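You operate a simulated robot arm through the tools that you are given. There is no shell and no other tool.

You run a simulated robot arm. Do the job below in one go: nothing can be reset, and whatever is moved stays where it is left.

Task
Shut the drain, fill bath two to FILL, lower the handled nest in and switch the sound on. Set down upright: nest with a blue handle.
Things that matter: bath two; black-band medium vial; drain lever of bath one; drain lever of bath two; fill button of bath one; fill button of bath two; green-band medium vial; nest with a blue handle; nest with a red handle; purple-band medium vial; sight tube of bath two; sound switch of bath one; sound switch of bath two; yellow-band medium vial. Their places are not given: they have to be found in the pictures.

The check looks at the end state, three seconds after you hand in, the way a careful person would. Anything else that was tipped, shoved, dropped, spilled or broken makes it a failure.

Robot
A 7-joint arm with a two-finger parallel gripper, fixed in place. Base frame: the origin is at the foot of the arm, x ahead of it, y to its left, z up. Units: m, rad, N and s.
Its first joint turns from -2.601 to 2.601 rad. Payload 3.43 kg.
The tool frame sits at the grasp point between the pads (the TCP): z along the fingers, y along the line on which they close. The tips reach 0.03 m beyond it. The gripper opens to 0.094 m. The fingers are 0.028 m wide and 0.01 m thick; the gripper's body (0.05 by 0.096 m) begins 0.055 m behind the TCP.
Orientation is told as [roll, pitch, yaw] about the base's x, y, z axes, in that order, counted from this pose: with the fingers straight down and closing along the base's y, the tool's x points along the base's -x, its y along +y and its z along -z.

Tools
- The arm moves only by the tool drive_tool. Its argument "targets" is a list of rows, each a list of 3 entries, a list of its own where there are three numbers: the turn, a rotation vector about the base's x, y, z in rad, then the shift along the base's x, y, z in m, then the finger opening in m, from 0 to 0.094. In form: [[[wx, wy, wz], [dx, dy, dz], grip], ...]. A call has 1 to 20 rows; each row is the pose to reach, as a shift and turn from the pose commanded when the call began. A row lasts 0.2 s, in which the tool goes at most 0.05 m and 0.15 rad; a call with a longer step from one row to the next is refused whole, and so is a gripper value outside its range. Where a pose cannot be reached the arm comes as near as it can. A force on the tool above 40 N (or 10 N above the force at the start of the call, whichever is more), or a blocked arm, ends the call early, and 0.2 s more pass. Each finger travels about 0.045 m/s and halts on what it meets, pressing with about 37 N; the grip force reading is that of the motor and also rises with nothing between the fingers. The clock runs only during rows and for 0.2 s after the last one: add rows that repeat a pose to give the fingers time. The reply holds the time, the measured pose of the TCP, the force on the tool along the base axes, the opening and the grip force, in the units named above and with some noise, with the torque about the TCP (base axes, N m) and any sound that the robot's microphone picked up.
- Cameras (640 x 400 px; columns grow to the right, rows downward): "scene" is fixed at [0.2193, 0.4999, 1.5025]; the picture's right is [-0.27, -0.96, 0.00], its down [-0.77, 0.21, -0.61] and it looks along [0.58, -0.16, -0.80] (base axes); focal length 214 px, centre (320, 200). "wrist" rides on the gripper at [0.076, 0.014, -0.102] in the tool frame; the picture's right is [-0.18, 0.98, 0.00], its down [-0.75, -0.14, -0.64] and it looks along [-0.63, -0.12, 0.77] (tool axes); focal length 243 px, centre (320, 200).
- snapshot(camera): a new picture of that camera. The clock stands still meanwhile.
- locate(camera, pixels): for up to 12 pixels [column, row] of the newest picture of that camera ("zoom" is the newest enlarged one), the place [x, y, z] in the base frame of the surface seen there, good to about 0.002 m. The clock stands still meanwhile.
- inspect(camera, box): a new picture of the part [left, top, right, bottom] of that camera's present view, enlarged. The clock stands still meanwhile.
- job_done(): hands the job in; it is judged then, once.

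Leave the gripper open and the arm clear of the work at the hand-in unless told otherwise.

The tools are called after "Call:" as a command line: name --argument value ..., lists and objects as JSON in quotes. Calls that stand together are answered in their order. drive_tool: Moves the arm, as the interface text tells. Its arguments: {"type":"object","properties":{"targets":{"type":"array","items":{"type":"array"}}},"required":["targets"]} The other tools are called the same way: snapshot (camera) takes a picture; locate (camera, pixels) gives the place of the surface under pixels of a picture; inspect (camera, box) takes an enlarged picture of a part of a camera's view; job_done () hands the job in.

At the start:

```text
t: 0.0
position: [0.9862, 0.0495, 1.1796]
orientation: [0.001, -0.001, -0.001]
contact_force: [0.3, 0.1, 0.2]
wrist_torque: [0.03, 0.07, 0.02]
opening: 0.0939
grip_force: 0.1
```

scene: 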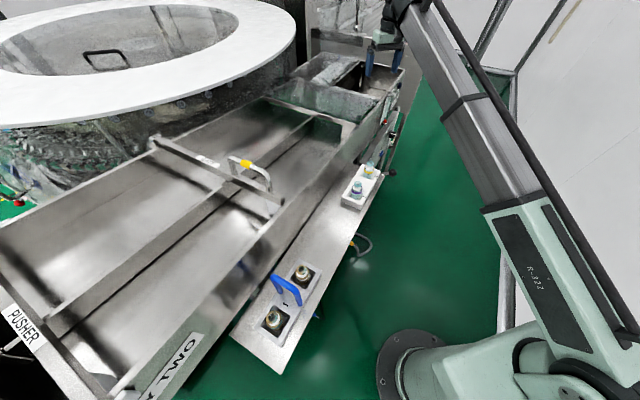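
wrist: 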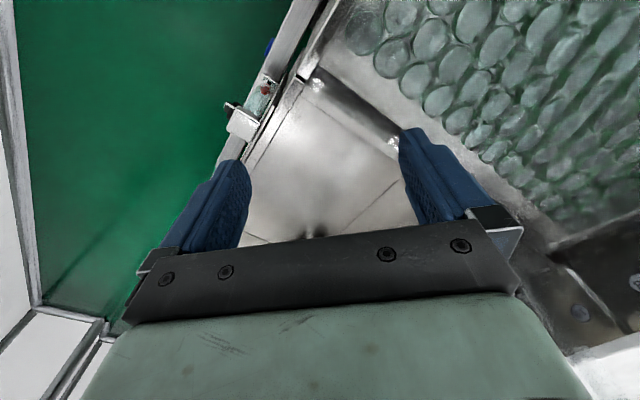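

I see a steel basin with dividers, a ledge with two nests (blue handle near (285,290), another near (365,185)), and equipment toward the top right. I'll enlarge several parts of the scene to find the baths and controls.

Call:
inspect --camera "scene" --box '[220, 220, 360, 380]'

Call:
inspect --camera "scene" --box '[260, 30, 420, 130]'

Call:
inspect --camera "scene" --box '[310, 80, 430, 260]'

Call:
inspect --camera "scene" --box '[0, 120, 320, 400]'

```text
2.50 times, centred on (290, 300) of scene
```

zoom: 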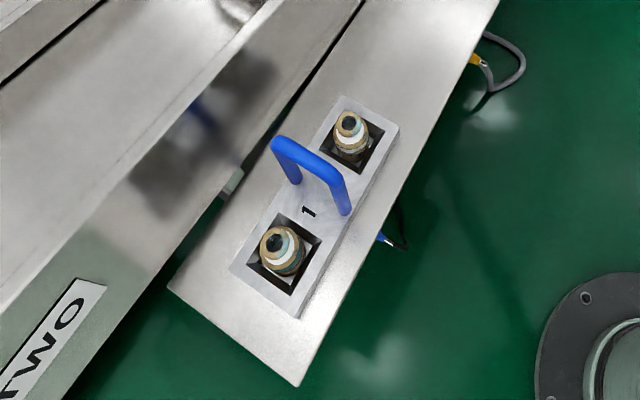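

```text
4.00 times, centred on (340, 80) of scene
```

zoom: 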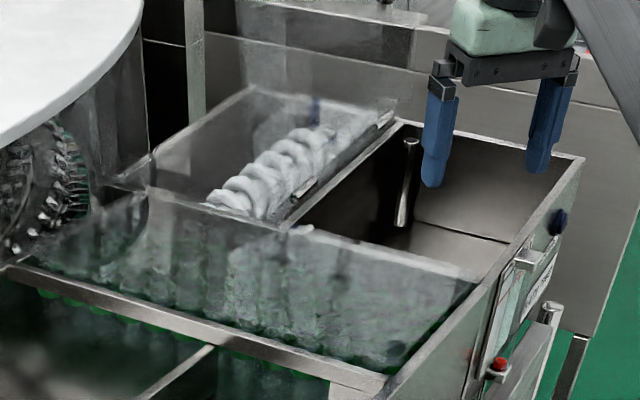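

```text
2.22 times, centred on (370, 170) of scene
```

zoom: 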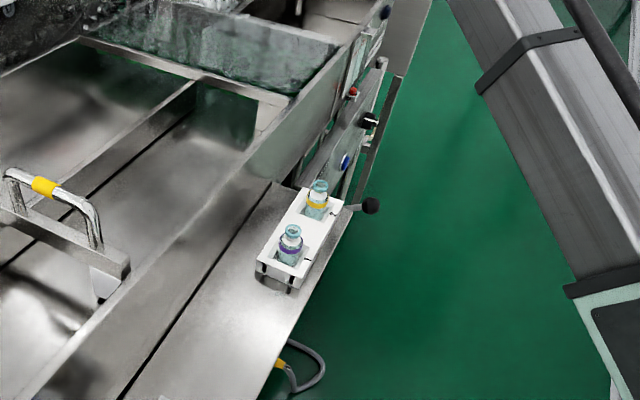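

```text
1.43 times, centred on (160, 260) of scene
```

zoom: 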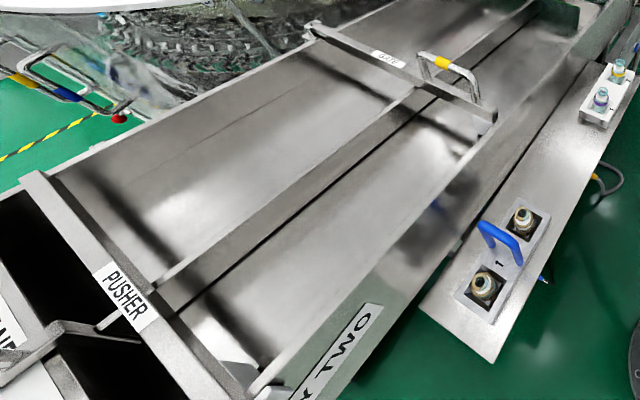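

The blue-handled nest with two vials sits on the near end of the ledge. A deep steel tank with controls on its outer side is under the gripper. I'll locate key points and look through the wrist camera.

Call:
snapshot --camera "scene"

Call:
locate --camera "scene" --pixels '[[285, 285], [273, 319], [303, 273], [358, 188], [371, 168], [350, 85], [377, 85], [388, 110], [384, 121], [374, 206], [290, 340], [355, 240]]'

Call:
inspect --camera "scene" --box '[355, 50, 419, 90]'

Call:
inspect --camera "scene" --box '[340, 90, 420, 220]'

Call:
inspect --camera "wrist" --box '[200, 0, 360, 160]'

Call:
inspect --camera "wrist" --box '[500, 200, 640, 400]'

```text
taken
```

scene: 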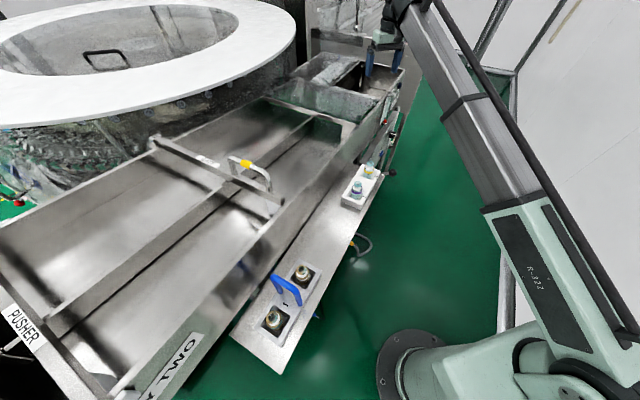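

```text
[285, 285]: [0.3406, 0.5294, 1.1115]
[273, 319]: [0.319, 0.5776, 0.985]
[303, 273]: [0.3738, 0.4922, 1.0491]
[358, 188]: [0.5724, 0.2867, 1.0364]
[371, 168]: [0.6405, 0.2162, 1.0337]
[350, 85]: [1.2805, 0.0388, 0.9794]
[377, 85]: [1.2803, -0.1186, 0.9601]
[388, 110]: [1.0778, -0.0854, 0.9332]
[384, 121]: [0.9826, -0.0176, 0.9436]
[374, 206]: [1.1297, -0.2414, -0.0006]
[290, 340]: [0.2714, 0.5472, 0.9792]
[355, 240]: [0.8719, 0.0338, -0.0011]
```

```text
10.00 times, centred on (387, 70) of scene
```

zoom: 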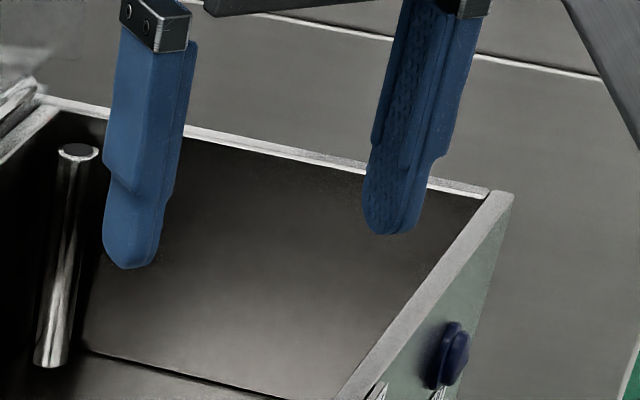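

```text
3.08 times, centred on (380, 155) of scene
```

zoom: 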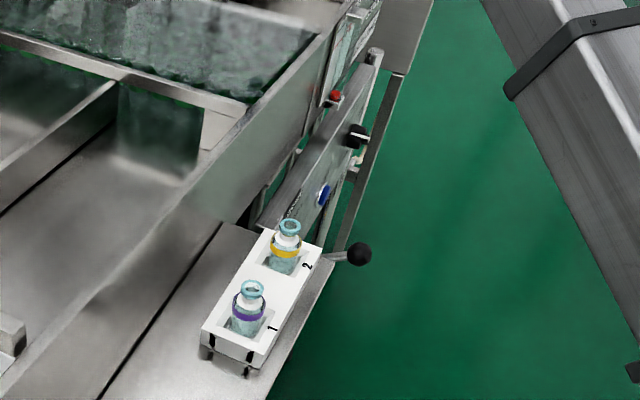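

```text
2.50 times, centred on (280, 80) of wrist
```

zoom: 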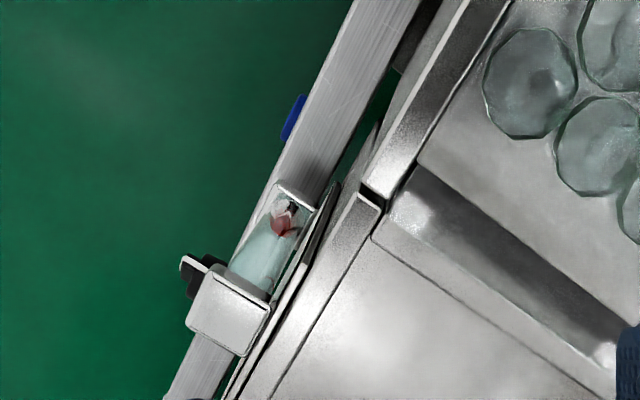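

```text
2.00 times, centred on (570, 300) of wrist
```

zoom: 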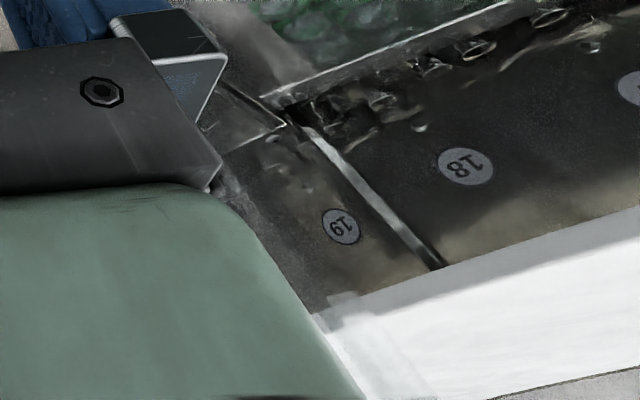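

The wrist view (upside-down: its top is nearer the robot, its right is +y) shows a sight tube with a red float at about (265,90), on the right-hand rail. I'll locate several points there.

Call:
snapshot --camera "wrist"

Call:
locate --camera "wrist" --pixels '[[265, 90], [240, 122], [232, 106], [270, 47], [285, 130], [310, 150], [310, 225], [340, 95], [300, 70], [580, 312], [390, 60], [420, 20]]'

Call:
locate --camera "scene" --pixels '[[365, 75], [370, 95], [399, 82], [396, 86], [387, 121], [394, 135], [390, 131], [381, 154], [390, 173], [395, 78], [340, 65], [318, 70]]'

Call:
inspect --camera "scene" --box '[370, 70, 418, 120]'

Call:
inspect --camera "scene" --box '[370, 110, 418, 180]'

```text
taken
```

wrist: 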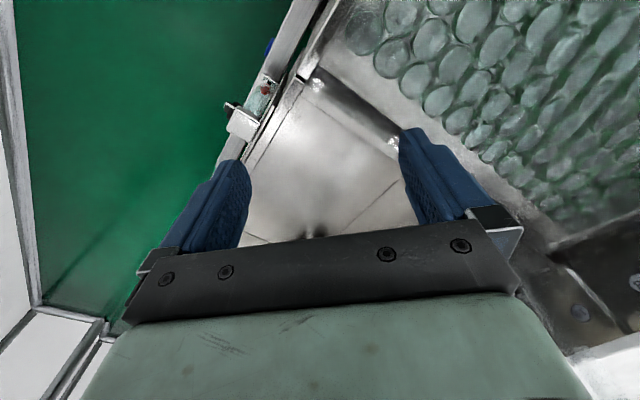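

```text
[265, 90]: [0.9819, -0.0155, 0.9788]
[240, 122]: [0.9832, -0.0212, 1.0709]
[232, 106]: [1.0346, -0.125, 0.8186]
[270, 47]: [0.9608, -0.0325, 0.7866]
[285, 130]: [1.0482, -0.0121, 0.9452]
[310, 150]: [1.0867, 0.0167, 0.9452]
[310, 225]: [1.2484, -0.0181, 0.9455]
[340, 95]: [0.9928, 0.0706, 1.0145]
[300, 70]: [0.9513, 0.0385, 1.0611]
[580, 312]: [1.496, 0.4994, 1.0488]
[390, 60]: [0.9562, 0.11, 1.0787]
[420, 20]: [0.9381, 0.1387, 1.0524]
```

```text
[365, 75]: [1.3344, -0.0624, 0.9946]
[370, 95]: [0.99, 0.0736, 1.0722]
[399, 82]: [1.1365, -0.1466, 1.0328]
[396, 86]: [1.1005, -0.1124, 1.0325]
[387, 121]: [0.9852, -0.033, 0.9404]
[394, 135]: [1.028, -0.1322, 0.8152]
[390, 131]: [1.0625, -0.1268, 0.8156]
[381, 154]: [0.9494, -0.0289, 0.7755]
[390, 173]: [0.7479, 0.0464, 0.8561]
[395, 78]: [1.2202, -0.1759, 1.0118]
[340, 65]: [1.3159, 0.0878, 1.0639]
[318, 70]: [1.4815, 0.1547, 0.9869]
```

```text
8.00 times, centred on (394, 95) of scene
```

zoom: 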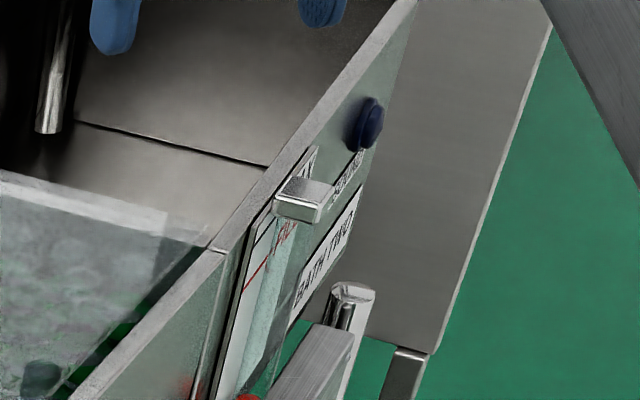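

```text
5.71 times, centred on (394, 145) of scene
```

zoom: 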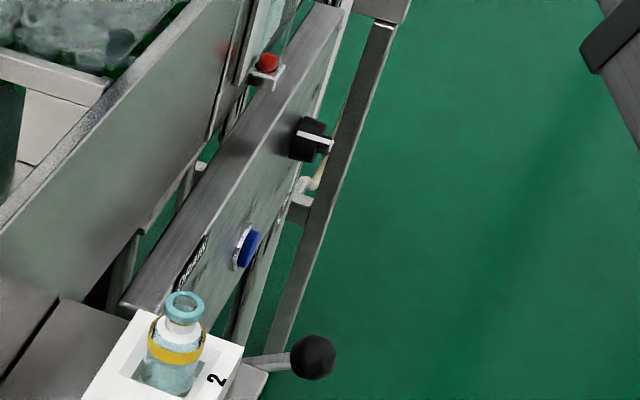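

Findings so far: the sign "BATH TWO" is on the outer side of the far tank, with the sight tube in front of it. Below it are a black rotary knob at about (1.03,-0.13,0.82), a blue button at about (0.955,-0.03,0.78), and a black ball lever at about (0.75,0.05,0.86). I need to read their labels, so I'll swing the wrist camera to the right-hand side of the bench, keeping high, and look at the rail.

Call:
drive_tool --targets '[[[0, 0, 0.15], [-0.01, -0.04, 0.02], 0.094], [[0, 0, 0.3], [-0.02, -0.08, 0.02], 0.094], [[0, 0, 0.45], [-0.03, -0.12, 0.02], 0.094], [[0, 0, 0.6], [-0.04, -0.16, 0.02], 0.094], [[0, 0, 0.75], [-0.05, -0.2, 0.0], 0.094], [[0, 0, 0.9], [-0.06, -0.24, -0.02], 0.094], [[0, 0, 1.05], [-0.07, -0.28, -0.04], 0.094], [[0, 0, 1.2], [-0.086, -0.32, -0.06], 0.094], [[0, 0, 1.2], [-0.086, -0.33, -0.08], 0.094]]'

Call:
snapshot --camera "wrist"

Call:
snapshot --camera "scene"

```text
t: 2.0
position: [0.9026, -0.2791, 1.1012]
orientation: [0.001, -0.001, 1.202]
contact_force: [-0.7, -0.6, 0.3]
wrist_torque: [0.03, 0.02, -0.02]
opening: 0.094
grip_force: 0.0
```

```text
taken
```

wrist: 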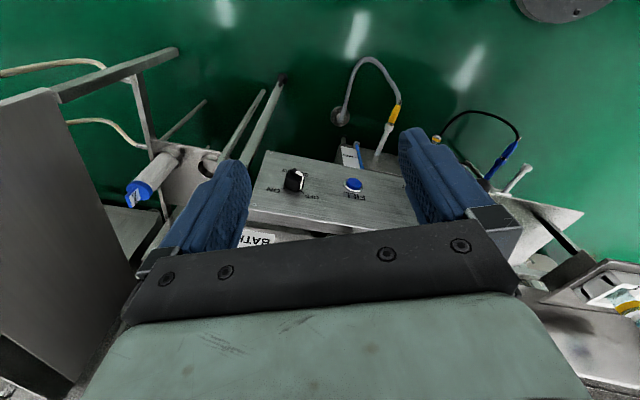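

```text
taken
```

scene: 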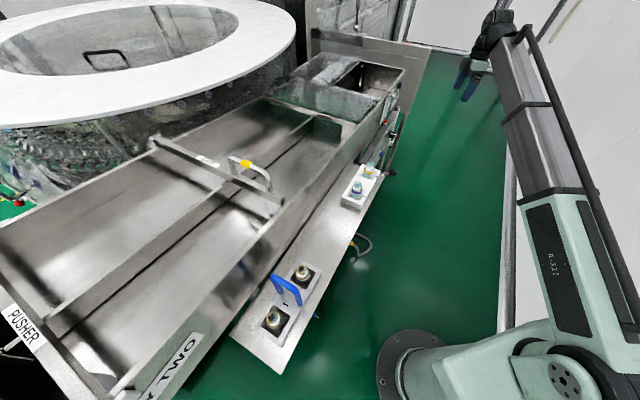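

I now see the control box with a knob (293,180) and a blue button labelled FILL at (353,185). I'll enlarge those and the surrounding parts.

Call:
inspect --camera "wrist" --box '[230, 130, 420, 250]'

Call:
inspect --camera "wrist" --box '[90, 120, 250, 240]'

Call:
inspect --camera "wrist" --box '[420, 120, 640, 380]'

Call:
locate --camera "wrist" --pixels '[[293, 180], [353, 185], [320, 212], [265, 170], [390, 195], [260, 240], [140, 192], [520, 172], [500, 190], [110, 180], [280, 80], [205, 160]]'

Call:
inspect --camera "scene" --box '[370, 70, 418, 120]'

```text
3.33 times, centred on (325, 190) of wrist
```

zoom: 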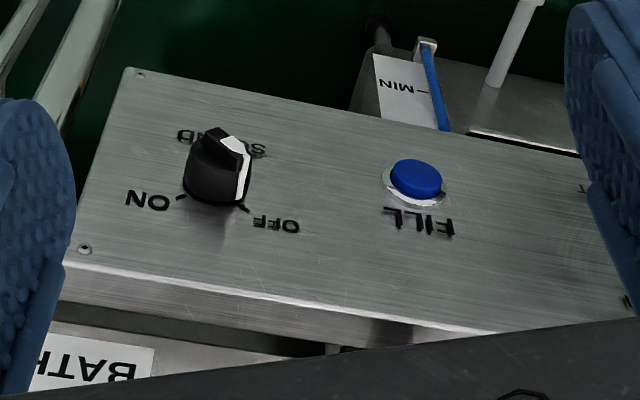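

```text
3.33 times, centred on (170, 180) of wrist
```

zoom: 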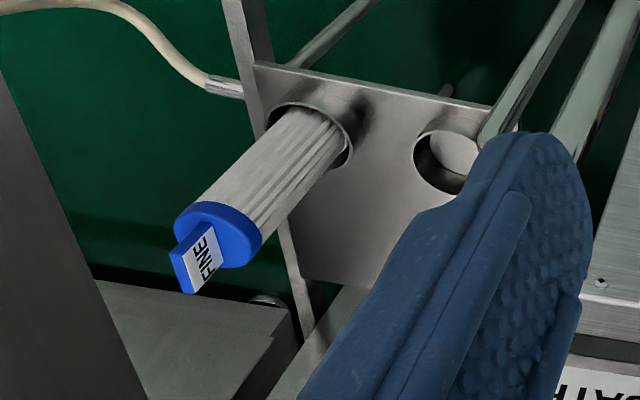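

```text
1.54 times, centred on (530, 250) of wrist
```

zoom: 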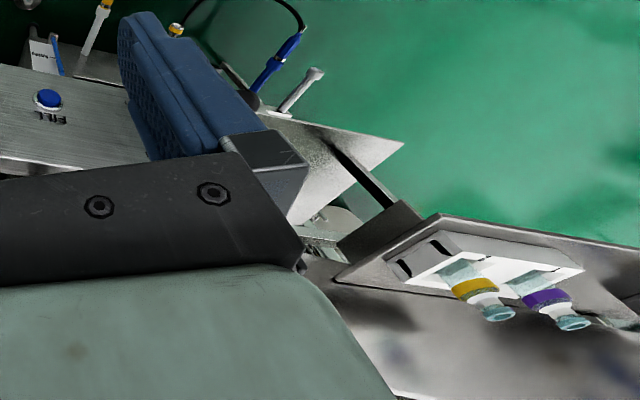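

```text
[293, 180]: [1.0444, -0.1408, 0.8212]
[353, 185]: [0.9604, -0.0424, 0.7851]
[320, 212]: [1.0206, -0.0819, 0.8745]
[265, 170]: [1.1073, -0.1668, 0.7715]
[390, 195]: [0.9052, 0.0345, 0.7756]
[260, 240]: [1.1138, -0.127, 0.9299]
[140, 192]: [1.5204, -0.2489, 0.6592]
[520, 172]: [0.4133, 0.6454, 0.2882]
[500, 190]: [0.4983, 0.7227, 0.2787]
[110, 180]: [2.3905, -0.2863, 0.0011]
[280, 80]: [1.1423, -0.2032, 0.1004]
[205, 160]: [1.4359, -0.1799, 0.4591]
```

```text
8.00 times, centred on (394, 95) of scene
```

zoom: 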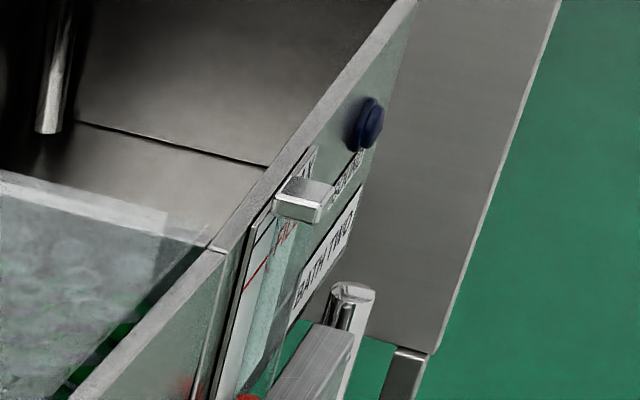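

The knob reads SOUND with OFF and ON marks, currently at OFF, and the blue button reads FILL. I'll move the camera toward the lever (black ball, about (0.75,0.05,0.86)) to see its label and position.

Call:
drive_tool --targets '[[[0, 0, 0], [-0.045, 0.01, 0.0], 0.094], [[0, 0, 0], [-0.09, 0.02, 0.0], 0.094], [[0, 0, 0], [-0.135, 0.03, -0.01], 0.094], [[0, 0, 0], [-0.17, 0.045, -0.03], 0.094]]'

Call:
snapshot --camera "wrist"

Call:
snapshot --camera "scene"

```text
t: 3.0
position: [0.7309, -0.2337, 1.0701]
orientation: [-0.001, -0.001, 1.202]
contact_force: [-0.1, -0.4, -0.2]
wrist_torque: [0.04, 0.02, 0.01]
opening: 0.0939
grip_force: 0.1
```

```text
taken
```

wrist: 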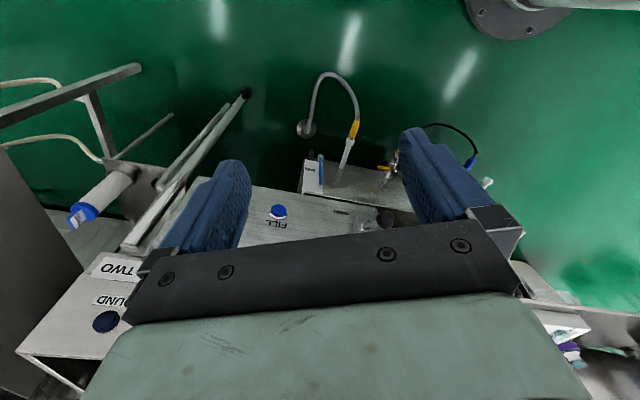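

```text
taken
```

scene: 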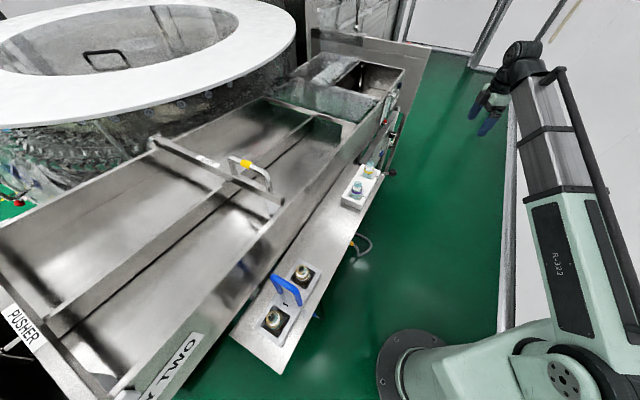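

I see "TWO" and "…OUND" labels beside a blue round part on the tank side at lower left. I'll enlarge these and the lever area.

Call:
inspect --camera "wrist" --box '[20, 240, 160, 370]'

Call:
inspect --camera "wrist" --box '[240, 140, 420, 250]'

Call:
inspect --camera "wrist" --box '[480, 260, 640, 400]'

Call:
inspect --camera "wrist" --box '[150, 70, 290, 190]'

Call:
locate --camera "wrist" --pixels '[[105, 320], [110, 299], [115, 268], [278, 212], [385, 218], [340, 212], [248, 93], [315, 175], [385, 175], [350, 140], [565, 345], [60, 340]]'

```text
3.08 times, centred on (90, 305) of wrist
```

zoom: 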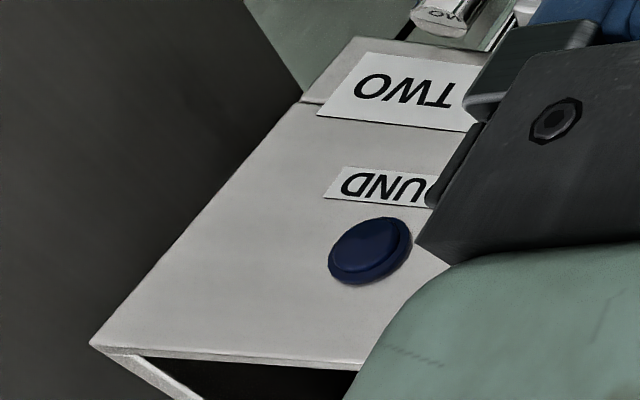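

```text
3.56 times, centred on (330, 195) of wrist
```

zoom: 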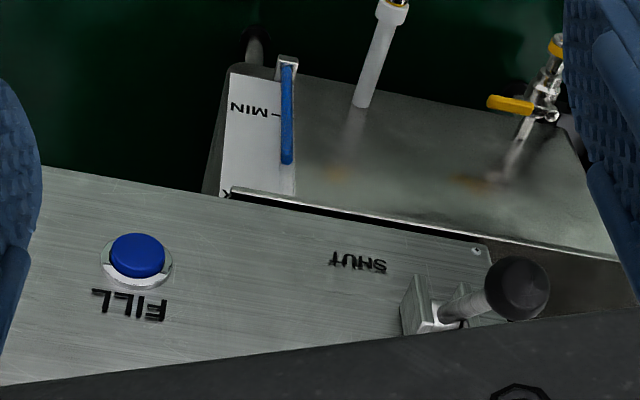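

```text
2.86 times, centred on (560, 330) of wrist
```

zoom: 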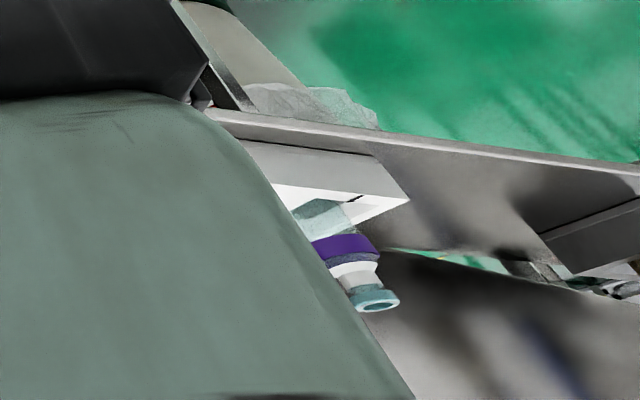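

```text
3.33 times, centred on (220, 130) of wrist
```

zoom: 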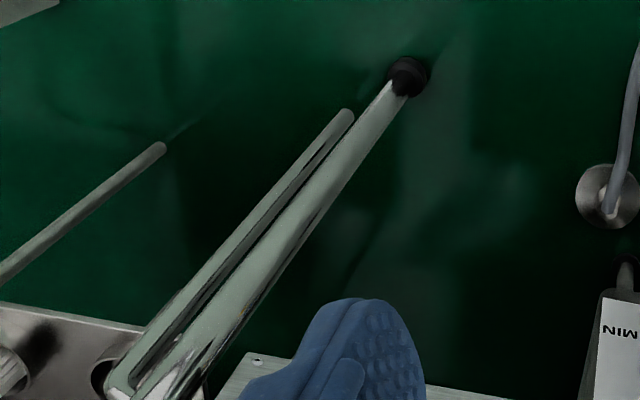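

```text
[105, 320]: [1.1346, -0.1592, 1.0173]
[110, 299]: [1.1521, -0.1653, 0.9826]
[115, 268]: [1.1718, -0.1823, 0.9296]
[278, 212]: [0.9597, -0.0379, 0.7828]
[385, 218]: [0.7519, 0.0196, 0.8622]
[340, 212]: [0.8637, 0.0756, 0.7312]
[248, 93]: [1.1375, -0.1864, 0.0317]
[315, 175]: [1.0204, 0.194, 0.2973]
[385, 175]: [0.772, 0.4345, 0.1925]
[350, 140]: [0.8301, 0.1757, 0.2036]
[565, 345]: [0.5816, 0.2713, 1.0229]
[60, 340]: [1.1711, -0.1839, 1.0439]
```

The panel has FILL, SOUND (off), and a drain lever with a "SHUT" mark to its far side. The tank above bears "BATH TWO". Bath one and the red-handled nest aren't found yet, so I'll raise the arm and look to the robot's right side.

Call:
drive_tool --targets '[[[0, 0, -0.15], [-0.01, -0.03, 0.03], 0.094], [[0, 0, -0.3], [-0.03, -0.06, 0.06], 0.094], [[0, 0, -0.45], [-0.05, -0.09, 0.09], 0.094], [[0, 0, -0.6], [-0.07, -0.12, 0.11], 0.094], [[0, 0, -0.75], [-0.08, -0.15, 0.13], 0.094], [[0, 0, -0.9], [-0.09, -0.18, 0.15], 0.094], [[0, 0, -1.05], [-0.1, -0.2, 0.17], 0.094], [[0, 0, -1.2], [-0.12, -0.23, 0.18], 0.094], [[0, 0, -1.35], [-0.13, -0.25, 0.18], 0.094], [[0, 0, -1.5], [-0.14, -0.27, 0.18], 0.094], [[0, 0, -1.65], [-0.15, -0.28, 0.18], 0.094], [[0, 0, -1.8], [-0.16, -0.3, 0.18], 0.094], [[0, 0, -1.95], [-0.17, -0.32, 0.18], 0.094]]'

Call:
snapshot --camera "wrist"

Call:
snapshot --camera "scene"

```text
t: 5.0
position: [0.6219, -0.5015, 1.2092]
orientation: [-0.042, -0.06, -0.117]
contact_force: [-0.6, 0.1, -0.6]
wrist_torque: [0.04, -0.01, 0.0]
opening: 0.094
grip_force: 0.2
out of reach, approached as far as the arm can: row 3, 4, 5, 6, 7, 8, 9, 10
stopped in row 10: the force on the tool passed its limit at 67 N (the readings are from after the stop); the commanded pose is now the measured one
```

```text
taken
```

wrist: 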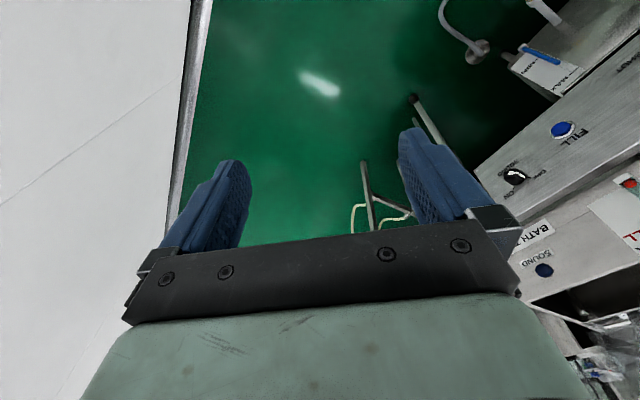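

```text
taken
```

scene: 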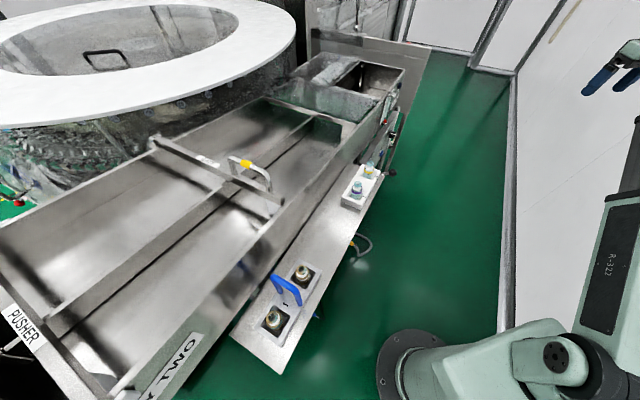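

The arm met something on the right, with a wall close by at y≈-0.6. I'll back away toward +y. Bath one isn't on this side; next I'll look to the left and behind.

Call:
locate --camera "wrist" --pixels '[[100, 150], [180, 100], [60, 300], [545, 270], [515, 178], [563, 130]]'

Call:
drive_tool --targets '[[[0, 0, 0.0], [-0.0, 0.03, 0.0], 0.094], [[0, 0, 0.1], [0.0, 0.07, 0.0], 0.094], [[0, 0, 0.2], [0, 0.11, 0.0], 0.094], [[0, 0, 0.3], [0, 0.15, 0.0], 0.094], [[0, 0, 0.4], [0, 0.2, 0.02], 0.094], [[0, 0, 0.5], [0, 0.25, 0.04], 0.094], [[0, 0, 0.6], [0, 0.3, 0.06], 0.094], [[0, 0, 0.7], [0, 0.35, 0.08], 0.094], [[0, 0, 0.8], [0, 0.4, 0.1], 0.094], [[0, 0, 0.9], [0, 0.44, 0.1], 0.094]]'

Call:
snapshot --camera "wrist"

```text
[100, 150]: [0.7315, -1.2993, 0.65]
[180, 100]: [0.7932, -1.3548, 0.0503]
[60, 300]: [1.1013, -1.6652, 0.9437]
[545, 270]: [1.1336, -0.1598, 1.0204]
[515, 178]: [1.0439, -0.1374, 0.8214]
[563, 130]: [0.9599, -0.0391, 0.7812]
```

```text
refused: row 5 steps farther than a row can; nothing moved
```

```text
taken
```

wrist: 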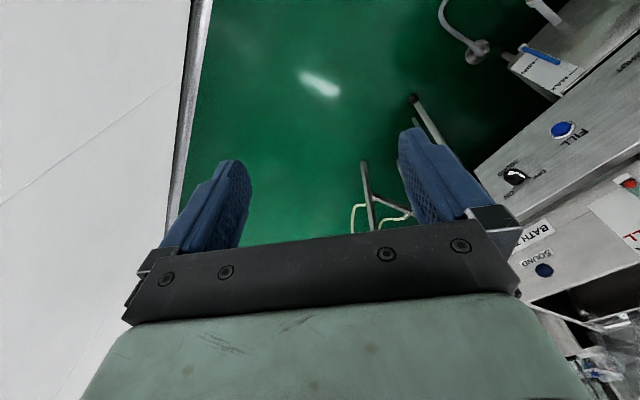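

The wall is actually far away, so the stop came from the arm's own joint limit. The call was refused for a too-long step; I'll resend with smaller steps, also removing the small tilt.

Call:
drive_tool --targets '[[[0.042, 0.06, 0.0], [0, 0.03, 0.0], 0.094], [[0.042, 0.06, 0.1], [0.0, 0.07, 0.0], 0.094], [[0.042, 0.06, 0.2], [0, 0.11, 0.0], 0.094], [[0.042, 0.06, 0.3], [0, 0.15, 0.01], 0.094], [[0.042, 0.06, 0.4], [0, 0.19, 0.02], 0.094], [[0.042, 0.06, 0.5], [0, 0.23, 0.03], 0.094], [[0.042, 0.06, 0.6], [0, 0.27, 0.04], 0.094], [[0.042, 0.06, 0.7], [0, 0.31, 0.05], 0.094], [[0.042, 0.06, 0.8], [0, 0.35, 0.06], 0.094], [[0.042, 0.06, 0.9], [0, 0.39, 0.07], 0.094], [[0.042, 0.06, 1.0], [0, 0.43, 0.08], 0.094]]'

Call:
snapshot --camera "wrist"

```text
t: 5.4
position: [0.6287, -0.4904, 1.1998]
orientation: [-0.038, -0.052, -0.109]
contact_force: [7.1, -0.8, -9.5]
wrist_torque: [-0.24, 0.02, -0.17]
opening: 0.0939
grip_force: 0.1
out of reach, approached as far as the arm can: row 1
stopped in row 1: the force on the tool passed its limit at 51 N (the readings are from after the stop); the commanded pose is now the measured one
```

```text
taken
```

wrist: 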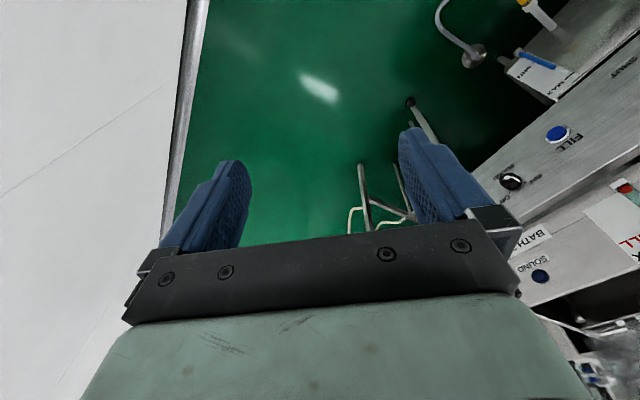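

A joint is at its limit. I'll retreat the way it came, in small steps, turning back positively, without tilting.

Call:
drive_tool --targets '[[[0, 0, 0.02], [0.005, 0.01, 0.0], 0.094], [[0, 0, 0.05], [0.01, 0.02, -0.005], 0.094], [[0, 0, 0.1], [0.015, 0.035, -0.01], 0.094], [[0, 0, 0.15], [0.02, 0.05, -0.015], 0.094], [[0, 0, 0.2], [0.025, 0.07, -0.02], 0.094], [[0, 0, 0.25], [0.03, 0.09, -0.02], 0.094]]'

Call:
snapshot --camera "scene"

```text
t: 6.8
position: [0.6589, -0.4007, 1.1784]
orientation: [-0.037, -0.049, 0.143]
contact_force: [-0.4, 0.3, -0.4]
wrist_torque: [-0.01, -0.02, 0.01]
opening: 0.0942
grip_force: 0.1
```

```text
taken
```

scene: 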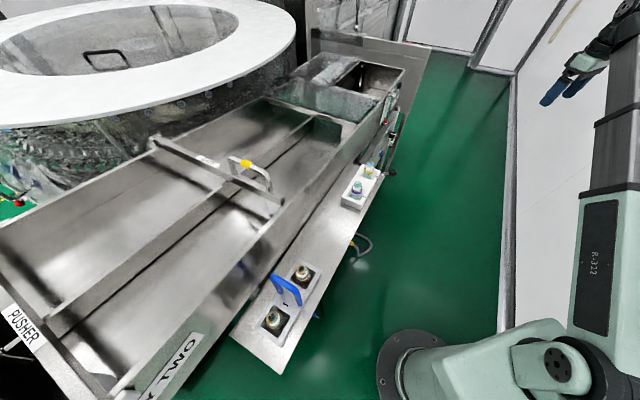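

The arm is free again. I'll level the tool, and move to the front of the robot at a safe height.

Call:
drive_tool --targets '[[[0.005, 0.009, 0], [0.002, 0.03, 0.01], 0.094], [[0.01, 0.018, 0], [0.004, 0.07, 0.02], 0.094], [[0.015, 0.027, 0], [0.006, 0.11, 0.03], 0.094], [[0.02, 0.036, 0], [0.008, 0.15, 0.04], 0.094], [[0.025, 0.045, 0], [0.01, 0.19, 0.05], 0.094], [[0.0297, 0.0538, 0], [0.012, 0.23, 0.06], 0.094], [[0.0297, 0.0538, 0], [0.014, 0.27, 0.07], 0.094], [[0.0297, 0.0538, 0], [0.016, 0.31, 0.08], 0.094], [[0.0297, 0.0538, 0], [0.018, 0.35, 0.09], 0.094], [[0.0297, 0.0538, 0], [0.02, 0.39, 0.1], 0.094]]'

Call:
snapshot --camera "wrist"

```text
t: 7.4
position: [0.6683, -0.3435, 1.1828]
orientation: [-0.041, -0.046, 0.159]
contact_force: [-1.0, -11.7, 0.0]
wrist_torque: [1.38, -0.19, 1.02]
opening: 0.0939
grip_force: 0.0
out of reach, approached as far as the arm can: row 1, 2, 3
stopped in row 3: the force on the tool passed its limit at 71 N (the readings are from after the stop); the commanded pose is now the measured one
```

```text
taken
```

wrist: 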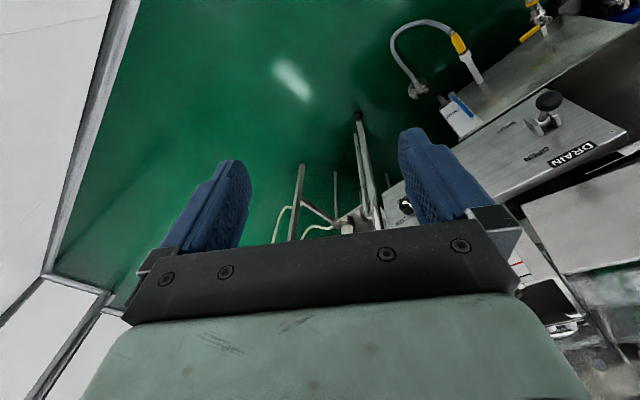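

The drain panel now reads "DRAIN", with "OPEN" beside it and the lever pointing to OPEN. The arm seems limited when high and close in; I'll reach outward and a little lower, into free space, while levelling.

Call:
drive_tool --targets '[[[0, 0, 0], [0.015, -0.005, -0.01], 0.094], [[0, 0, 0], [0.04, -0.015, -0.02], 0.094], [[0.005, 0.01, 0], [0.06, -0.02, -0.035], 0.094], [[0.01, 0.02, 0], [0.08, -0.02, -0.05], 0.094], [[0.02, 0.035, 0], [0.1, -0.02, -0.06], 0.094], [[0.033, 0.052, 0], [0.11, -0.02, -0.07], 0.094]]'

```text
t: 8.8
position: [0.7784, -0.3632, 1.1107]
orientation: [0.0, -0.002, 0.157]
contact_force: [-0.4, 0.0, -0.9]
wrist_torque: [0.02, -0.01, -0.01]
opening: 0.0941
grip_force: 0.0
```

Level again. Before sweeping left over the bench, I'll check the heights of things along the way.

Call:
snapshot --camera "scene"

Call:
locate --camera "scene" --pixels '[[250, 165], [280, 205], [240, 160], [155, 140], [285, 283], [280, 277], [300, 292], [357, 185], [371, 163], [300, 215], [220, 315], [335, 120]]'

Call:
snapshot --camera "wrist"

Call:
inspect --camera "wrist" --box '[400, 60, 640, 260]'

```text
taken
```

scene: 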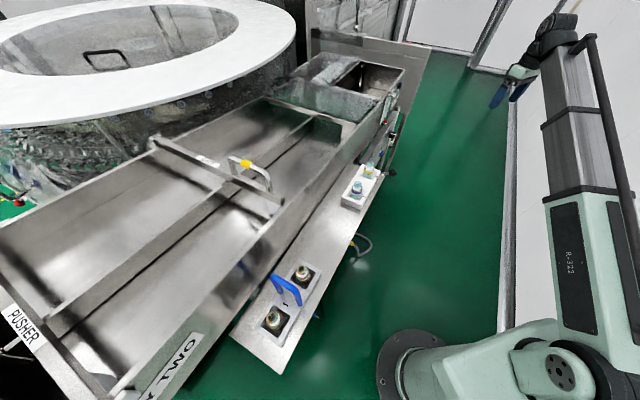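

```text
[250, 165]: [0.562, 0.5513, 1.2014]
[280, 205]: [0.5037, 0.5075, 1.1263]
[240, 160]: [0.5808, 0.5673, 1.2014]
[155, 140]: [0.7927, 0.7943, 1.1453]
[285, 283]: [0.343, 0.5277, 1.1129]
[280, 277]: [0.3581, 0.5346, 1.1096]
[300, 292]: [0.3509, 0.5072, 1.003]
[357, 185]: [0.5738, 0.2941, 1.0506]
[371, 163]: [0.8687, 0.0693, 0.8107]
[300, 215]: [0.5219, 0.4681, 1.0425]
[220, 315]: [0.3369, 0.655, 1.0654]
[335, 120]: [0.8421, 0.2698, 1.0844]
```

```text
taken
```

wrist: 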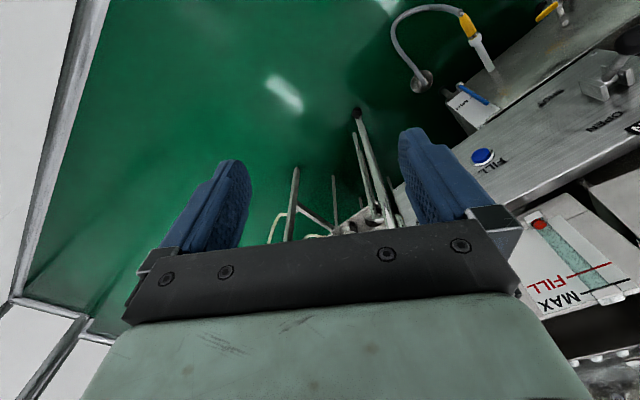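

```text
2.00 times, centred on (520, 160) of wrist
```

zoom: 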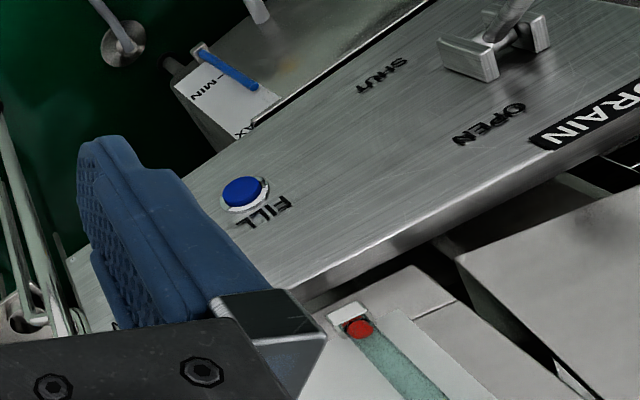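

The sight tube reads: red float at bottom (empty), red line FILL, black line MAX above. On the panel, "OPEN" is at the top and "SHUT" lower; the lever is near OPEN. Next I'll turn the camera to the left (+y) from a point in front of the robot to look for bath one and the red-handled nest.

Call:
drive_tool --targets '[[[0, 0, 0.14], [-0.005, 0.04, 0.0], 0.094], [[0, 0, 0.28], [-0.01, 0.08, 0.0], 0.094], [[0, 0, 0.42], [-0.015, 0.12, 0.0], 0.094], [[0, 0, 0.56], [-0.02, 0.16, 0.0], 0.094], [[0, 0, 0.7], [-0.025, 0.2, 0.0], 0.094], [[0, 0, 0.84], [-0.03, 0.24, 0.0], 0.094], [[0, 0, 0.98], [-0.035, 0.28, 0.0], 0.094], [[0, 0, 1.12], [-0.04, 0.32, 0.0], 0.094], [[0, 0, 1.26], [-0.045, 0.36, 0.0], 0.094], [[0, 0, 1.4], [-0.05, 0.4, 0.0], 0.094], [[0, 0, 1.54], [-0.055, 0.43, 0.0], 0.094], [[0, 0, 1.68], [-0.06, 0.44, 0.0], 0.094]]'

Call:
snapshot --camera "wrist"

Call:
snapshot --camera "scene"

```text
t: 11.4
position: [0.718, 0.0764, 1.1103]
orientation: [-0.001, -0.002, 1.838]
contact_force: [-1.1, -0.2, -0.3]
wrist_torque: [-0.01, 0.0, 0.0]
opening: 0.0937
grip_force: 0.1
```

```text
taken
```

wrist: 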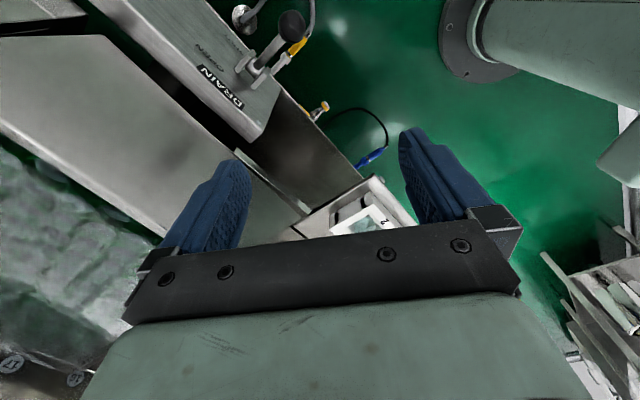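

```text
taken
```

scene: 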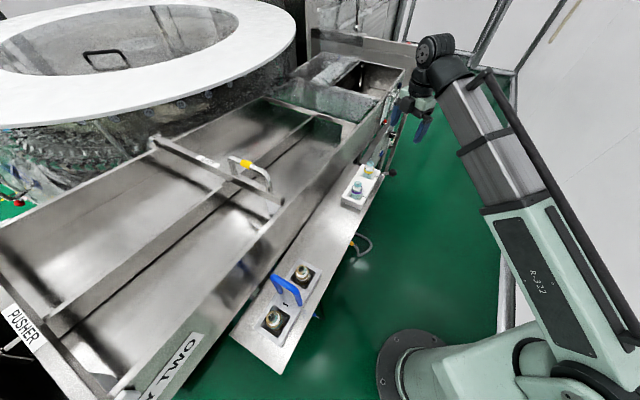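

I'll enlarge the white nest, the lever, and the far right of this view.

Call:
inspect --camera "wrist" --box '[270, 150, 430, 250]'

Call:
inspect --camera "wrist" --box '[180, 0, 340, 150]'

Call:
inspect --camera "wrist" --box '[480, 180, 640, 400]'

Call:
inspect --camera "scene" --box '[330, 140, 410, 220]'

Call:
inspect --camera "scene" --box '[240, 255, 330, 345]'

Call:
inspect --camera "scene" --box '[0, 290, 120, 400]'

```text
4.00 times, centred on (350, 200) of wrist
```

zoom: 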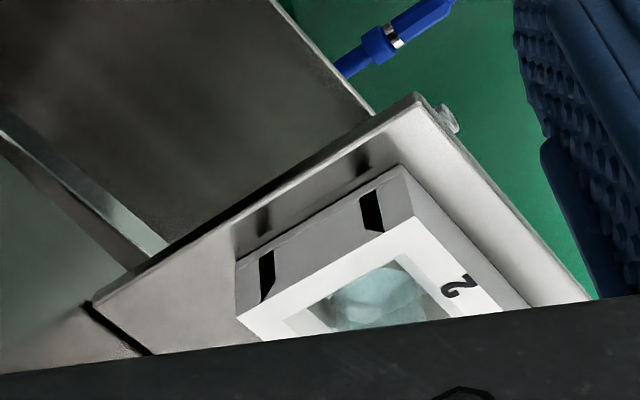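

```text
2.67 times, centred on (260, 75) of wrist
```

zoom: 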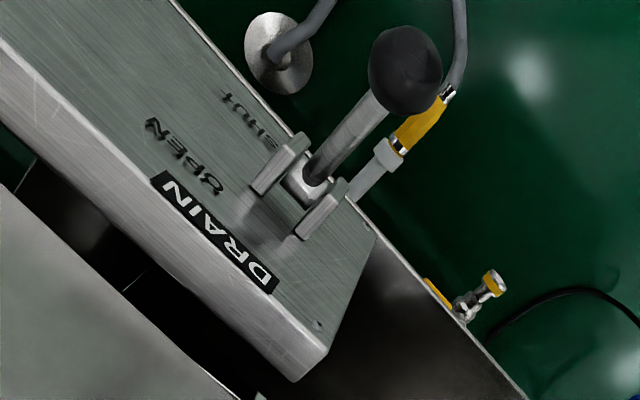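

```text
1.82 times, centred on (560, 290) of wrist
```

zoom: 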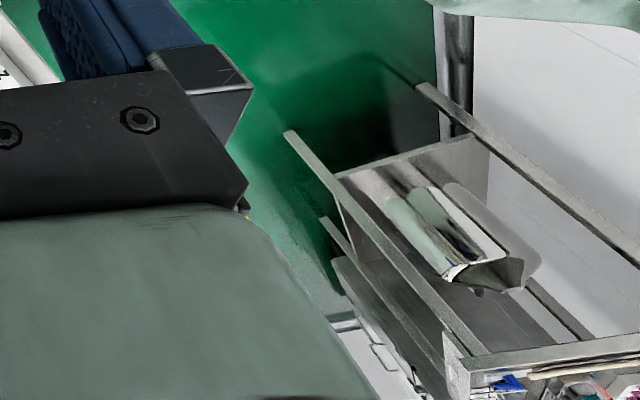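

```text
5.00 times, centred on (370, 180) of scene
```

zoom: 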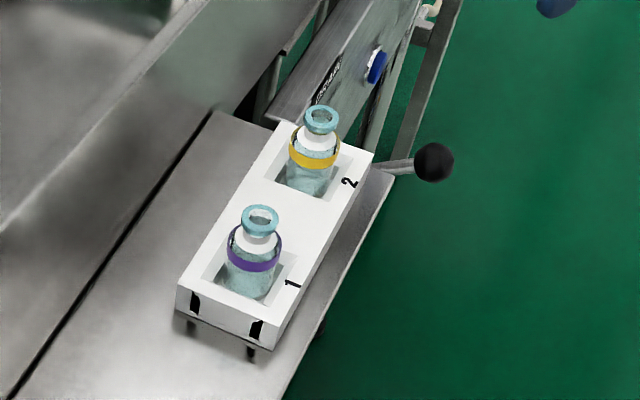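

```text
4.44 times, centred on (285, 300) of scene
```

zoom: 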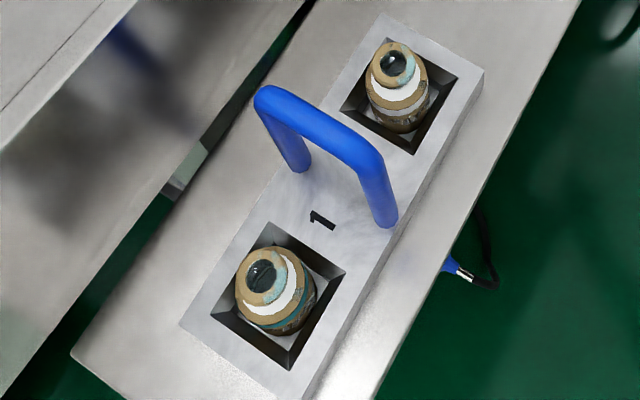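

```text
3.64 times, centred on (60, 345) of scene
```

zoom: 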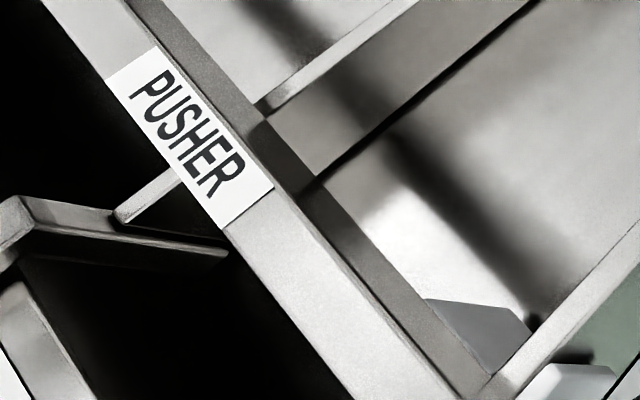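

The lever sits between two bracket prongs, sticking out from the panel. I'll locate panel points and lever points to get the panel's tilt and the lever's axis.

Call:
locate --camera "wrist" --pixels '[[209, 56], [234, 43], [221, 88], [245, 60], [260, 77], [292, 26], [281, 41], [260, 61], [277, 88], [180, 20], [240, 110], [269, 52]]'

```text
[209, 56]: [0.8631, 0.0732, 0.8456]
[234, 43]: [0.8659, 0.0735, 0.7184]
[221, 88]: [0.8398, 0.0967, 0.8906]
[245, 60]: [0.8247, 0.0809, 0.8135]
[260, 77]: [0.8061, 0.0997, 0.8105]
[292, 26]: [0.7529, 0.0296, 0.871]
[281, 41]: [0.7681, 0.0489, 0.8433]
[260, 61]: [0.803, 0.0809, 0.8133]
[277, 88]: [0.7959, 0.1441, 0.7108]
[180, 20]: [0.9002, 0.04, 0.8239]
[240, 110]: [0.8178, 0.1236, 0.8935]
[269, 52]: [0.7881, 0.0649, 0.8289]
```

The panel is vertical, facing direction (-0.707,-0.707) (plane x+y≈0.937). The lever pivots on a horizontal axis along the panel, ball up at ~(0.75,0.03,0.855): OPEN up, SHUT down. Now I'll go back above the bath to look inside and test the reach.

Call:
locate --camera "wrist" --pixels '[[374, 174], [300, 235], [165, 190], [60, 60], [100, 180], [415, 222], [340, 218]]'

Call:
drive_tool --targets '[[[0, 0, -0.14], [0.04, -0.01, 0.02], 0.094], [[0, 0, -0.28], [0.08, -0.02, 0.045], 0.094], [[0, 0, -0.42], [0.12, -0.03, 0.07], 0.094], [[0, 0, -0.56], [0.16, -0.04, 0.095], 0.094], [[0, 0, -0.7], [0.2, -0.05, 0.12], 0.094], [[0, 0, -0.84], [0.23, -0.06, 0.14], 0.094], [[0, 0, -0.98], [0.25, -0.07, 0.15], 0.094], [[0, 0, -1.05], [0.25, -0.07, 0.15], 0.094]]'

Call:
snapshot --camera "wrist"

Call:
snapshot --camera "scene"

```text
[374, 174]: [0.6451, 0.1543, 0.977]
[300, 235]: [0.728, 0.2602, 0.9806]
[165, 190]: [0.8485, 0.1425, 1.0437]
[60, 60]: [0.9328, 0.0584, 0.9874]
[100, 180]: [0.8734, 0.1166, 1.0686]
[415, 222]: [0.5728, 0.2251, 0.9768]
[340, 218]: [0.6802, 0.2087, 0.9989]
```

```text
t: 13.2
position: [0.9729, 0.0072, 1.252]
orientation: [-0.013, -0.016, 0.786]
contact_force: [-0.3, 0.1, 0.3]
wrist_torque: [0.0, 0.02, -0.02]
opening: 0.094
grip_force: 0.2
out of reach, approached as far as the arm can: row 4, 5, 6, 7, 8
```

```text
taken
```

wrist: 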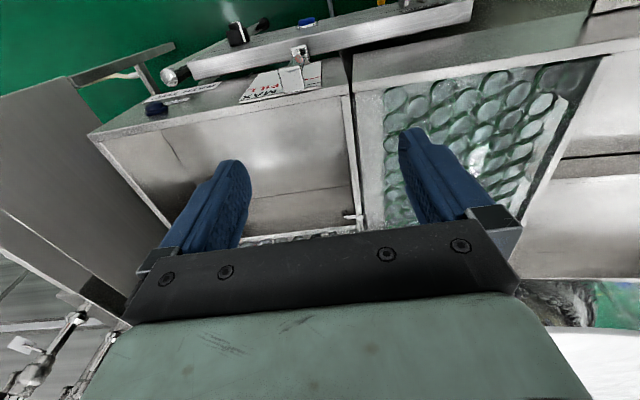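

```text
taken
```

scene: 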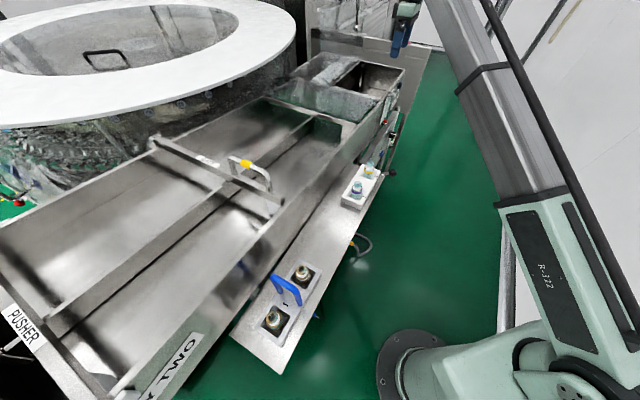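

Now I see bath two's interior from above: between (95,140), (348,92) and (358,228). I'll locate its rim and floor.

Call:
locate --camera "wrist" --pixels '[[92, 135], [345, 90], [220, 112], [352, 150], [358, 218], [165, 222], [250, 150], [300, 150], [260, 185], [310, 210], [345, 187], [250, 230]]'

Call:
inspect --camera "wrist" --box '[80, 50, 400, 250]'

Call:
inspect --camera "wrist" --box '[130, 0, 350, 120]'

Call:
inspect --camera "scene" --box '[290, 40, 420, 130]'

```text
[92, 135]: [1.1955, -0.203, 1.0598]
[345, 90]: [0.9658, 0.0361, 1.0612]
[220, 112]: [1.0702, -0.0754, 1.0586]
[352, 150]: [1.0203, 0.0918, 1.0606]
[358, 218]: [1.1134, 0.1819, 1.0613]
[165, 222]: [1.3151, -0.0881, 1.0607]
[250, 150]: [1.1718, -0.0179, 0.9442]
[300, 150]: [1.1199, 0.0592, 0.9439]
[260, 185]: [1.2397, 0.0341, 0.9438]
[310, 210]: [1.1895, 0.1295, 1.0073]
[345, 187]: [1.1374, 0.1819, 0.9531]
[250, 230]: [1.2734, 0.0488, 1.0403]
```

```text
2.00 times, centred on (240, 150) of wrist
```

zoom: 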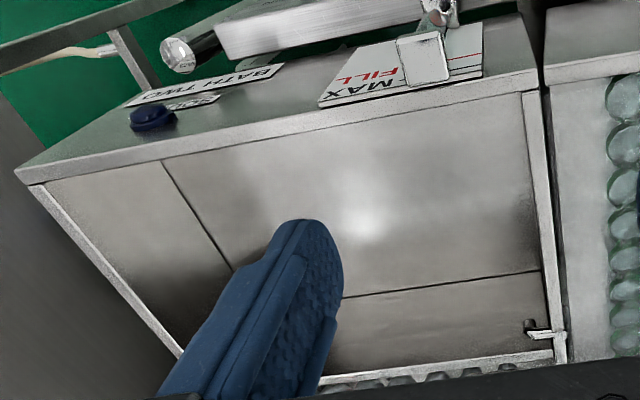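

```text
2.91 times, centred on (240, 60) of wrist
```

zoom: 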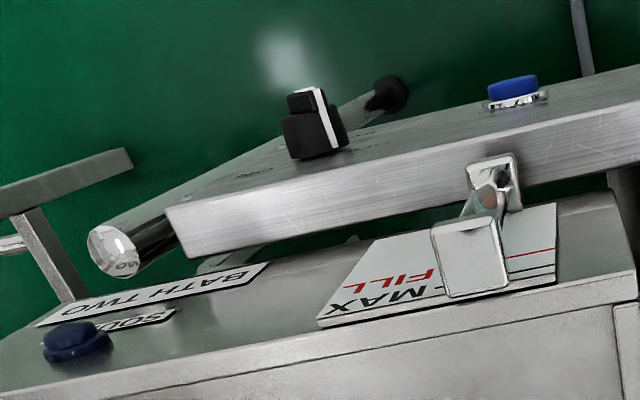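

```text
4.44 times, centred on (355, 85) of scene
```

zoom: 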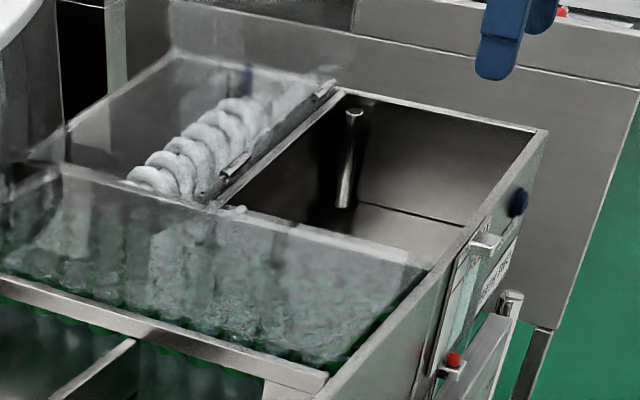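

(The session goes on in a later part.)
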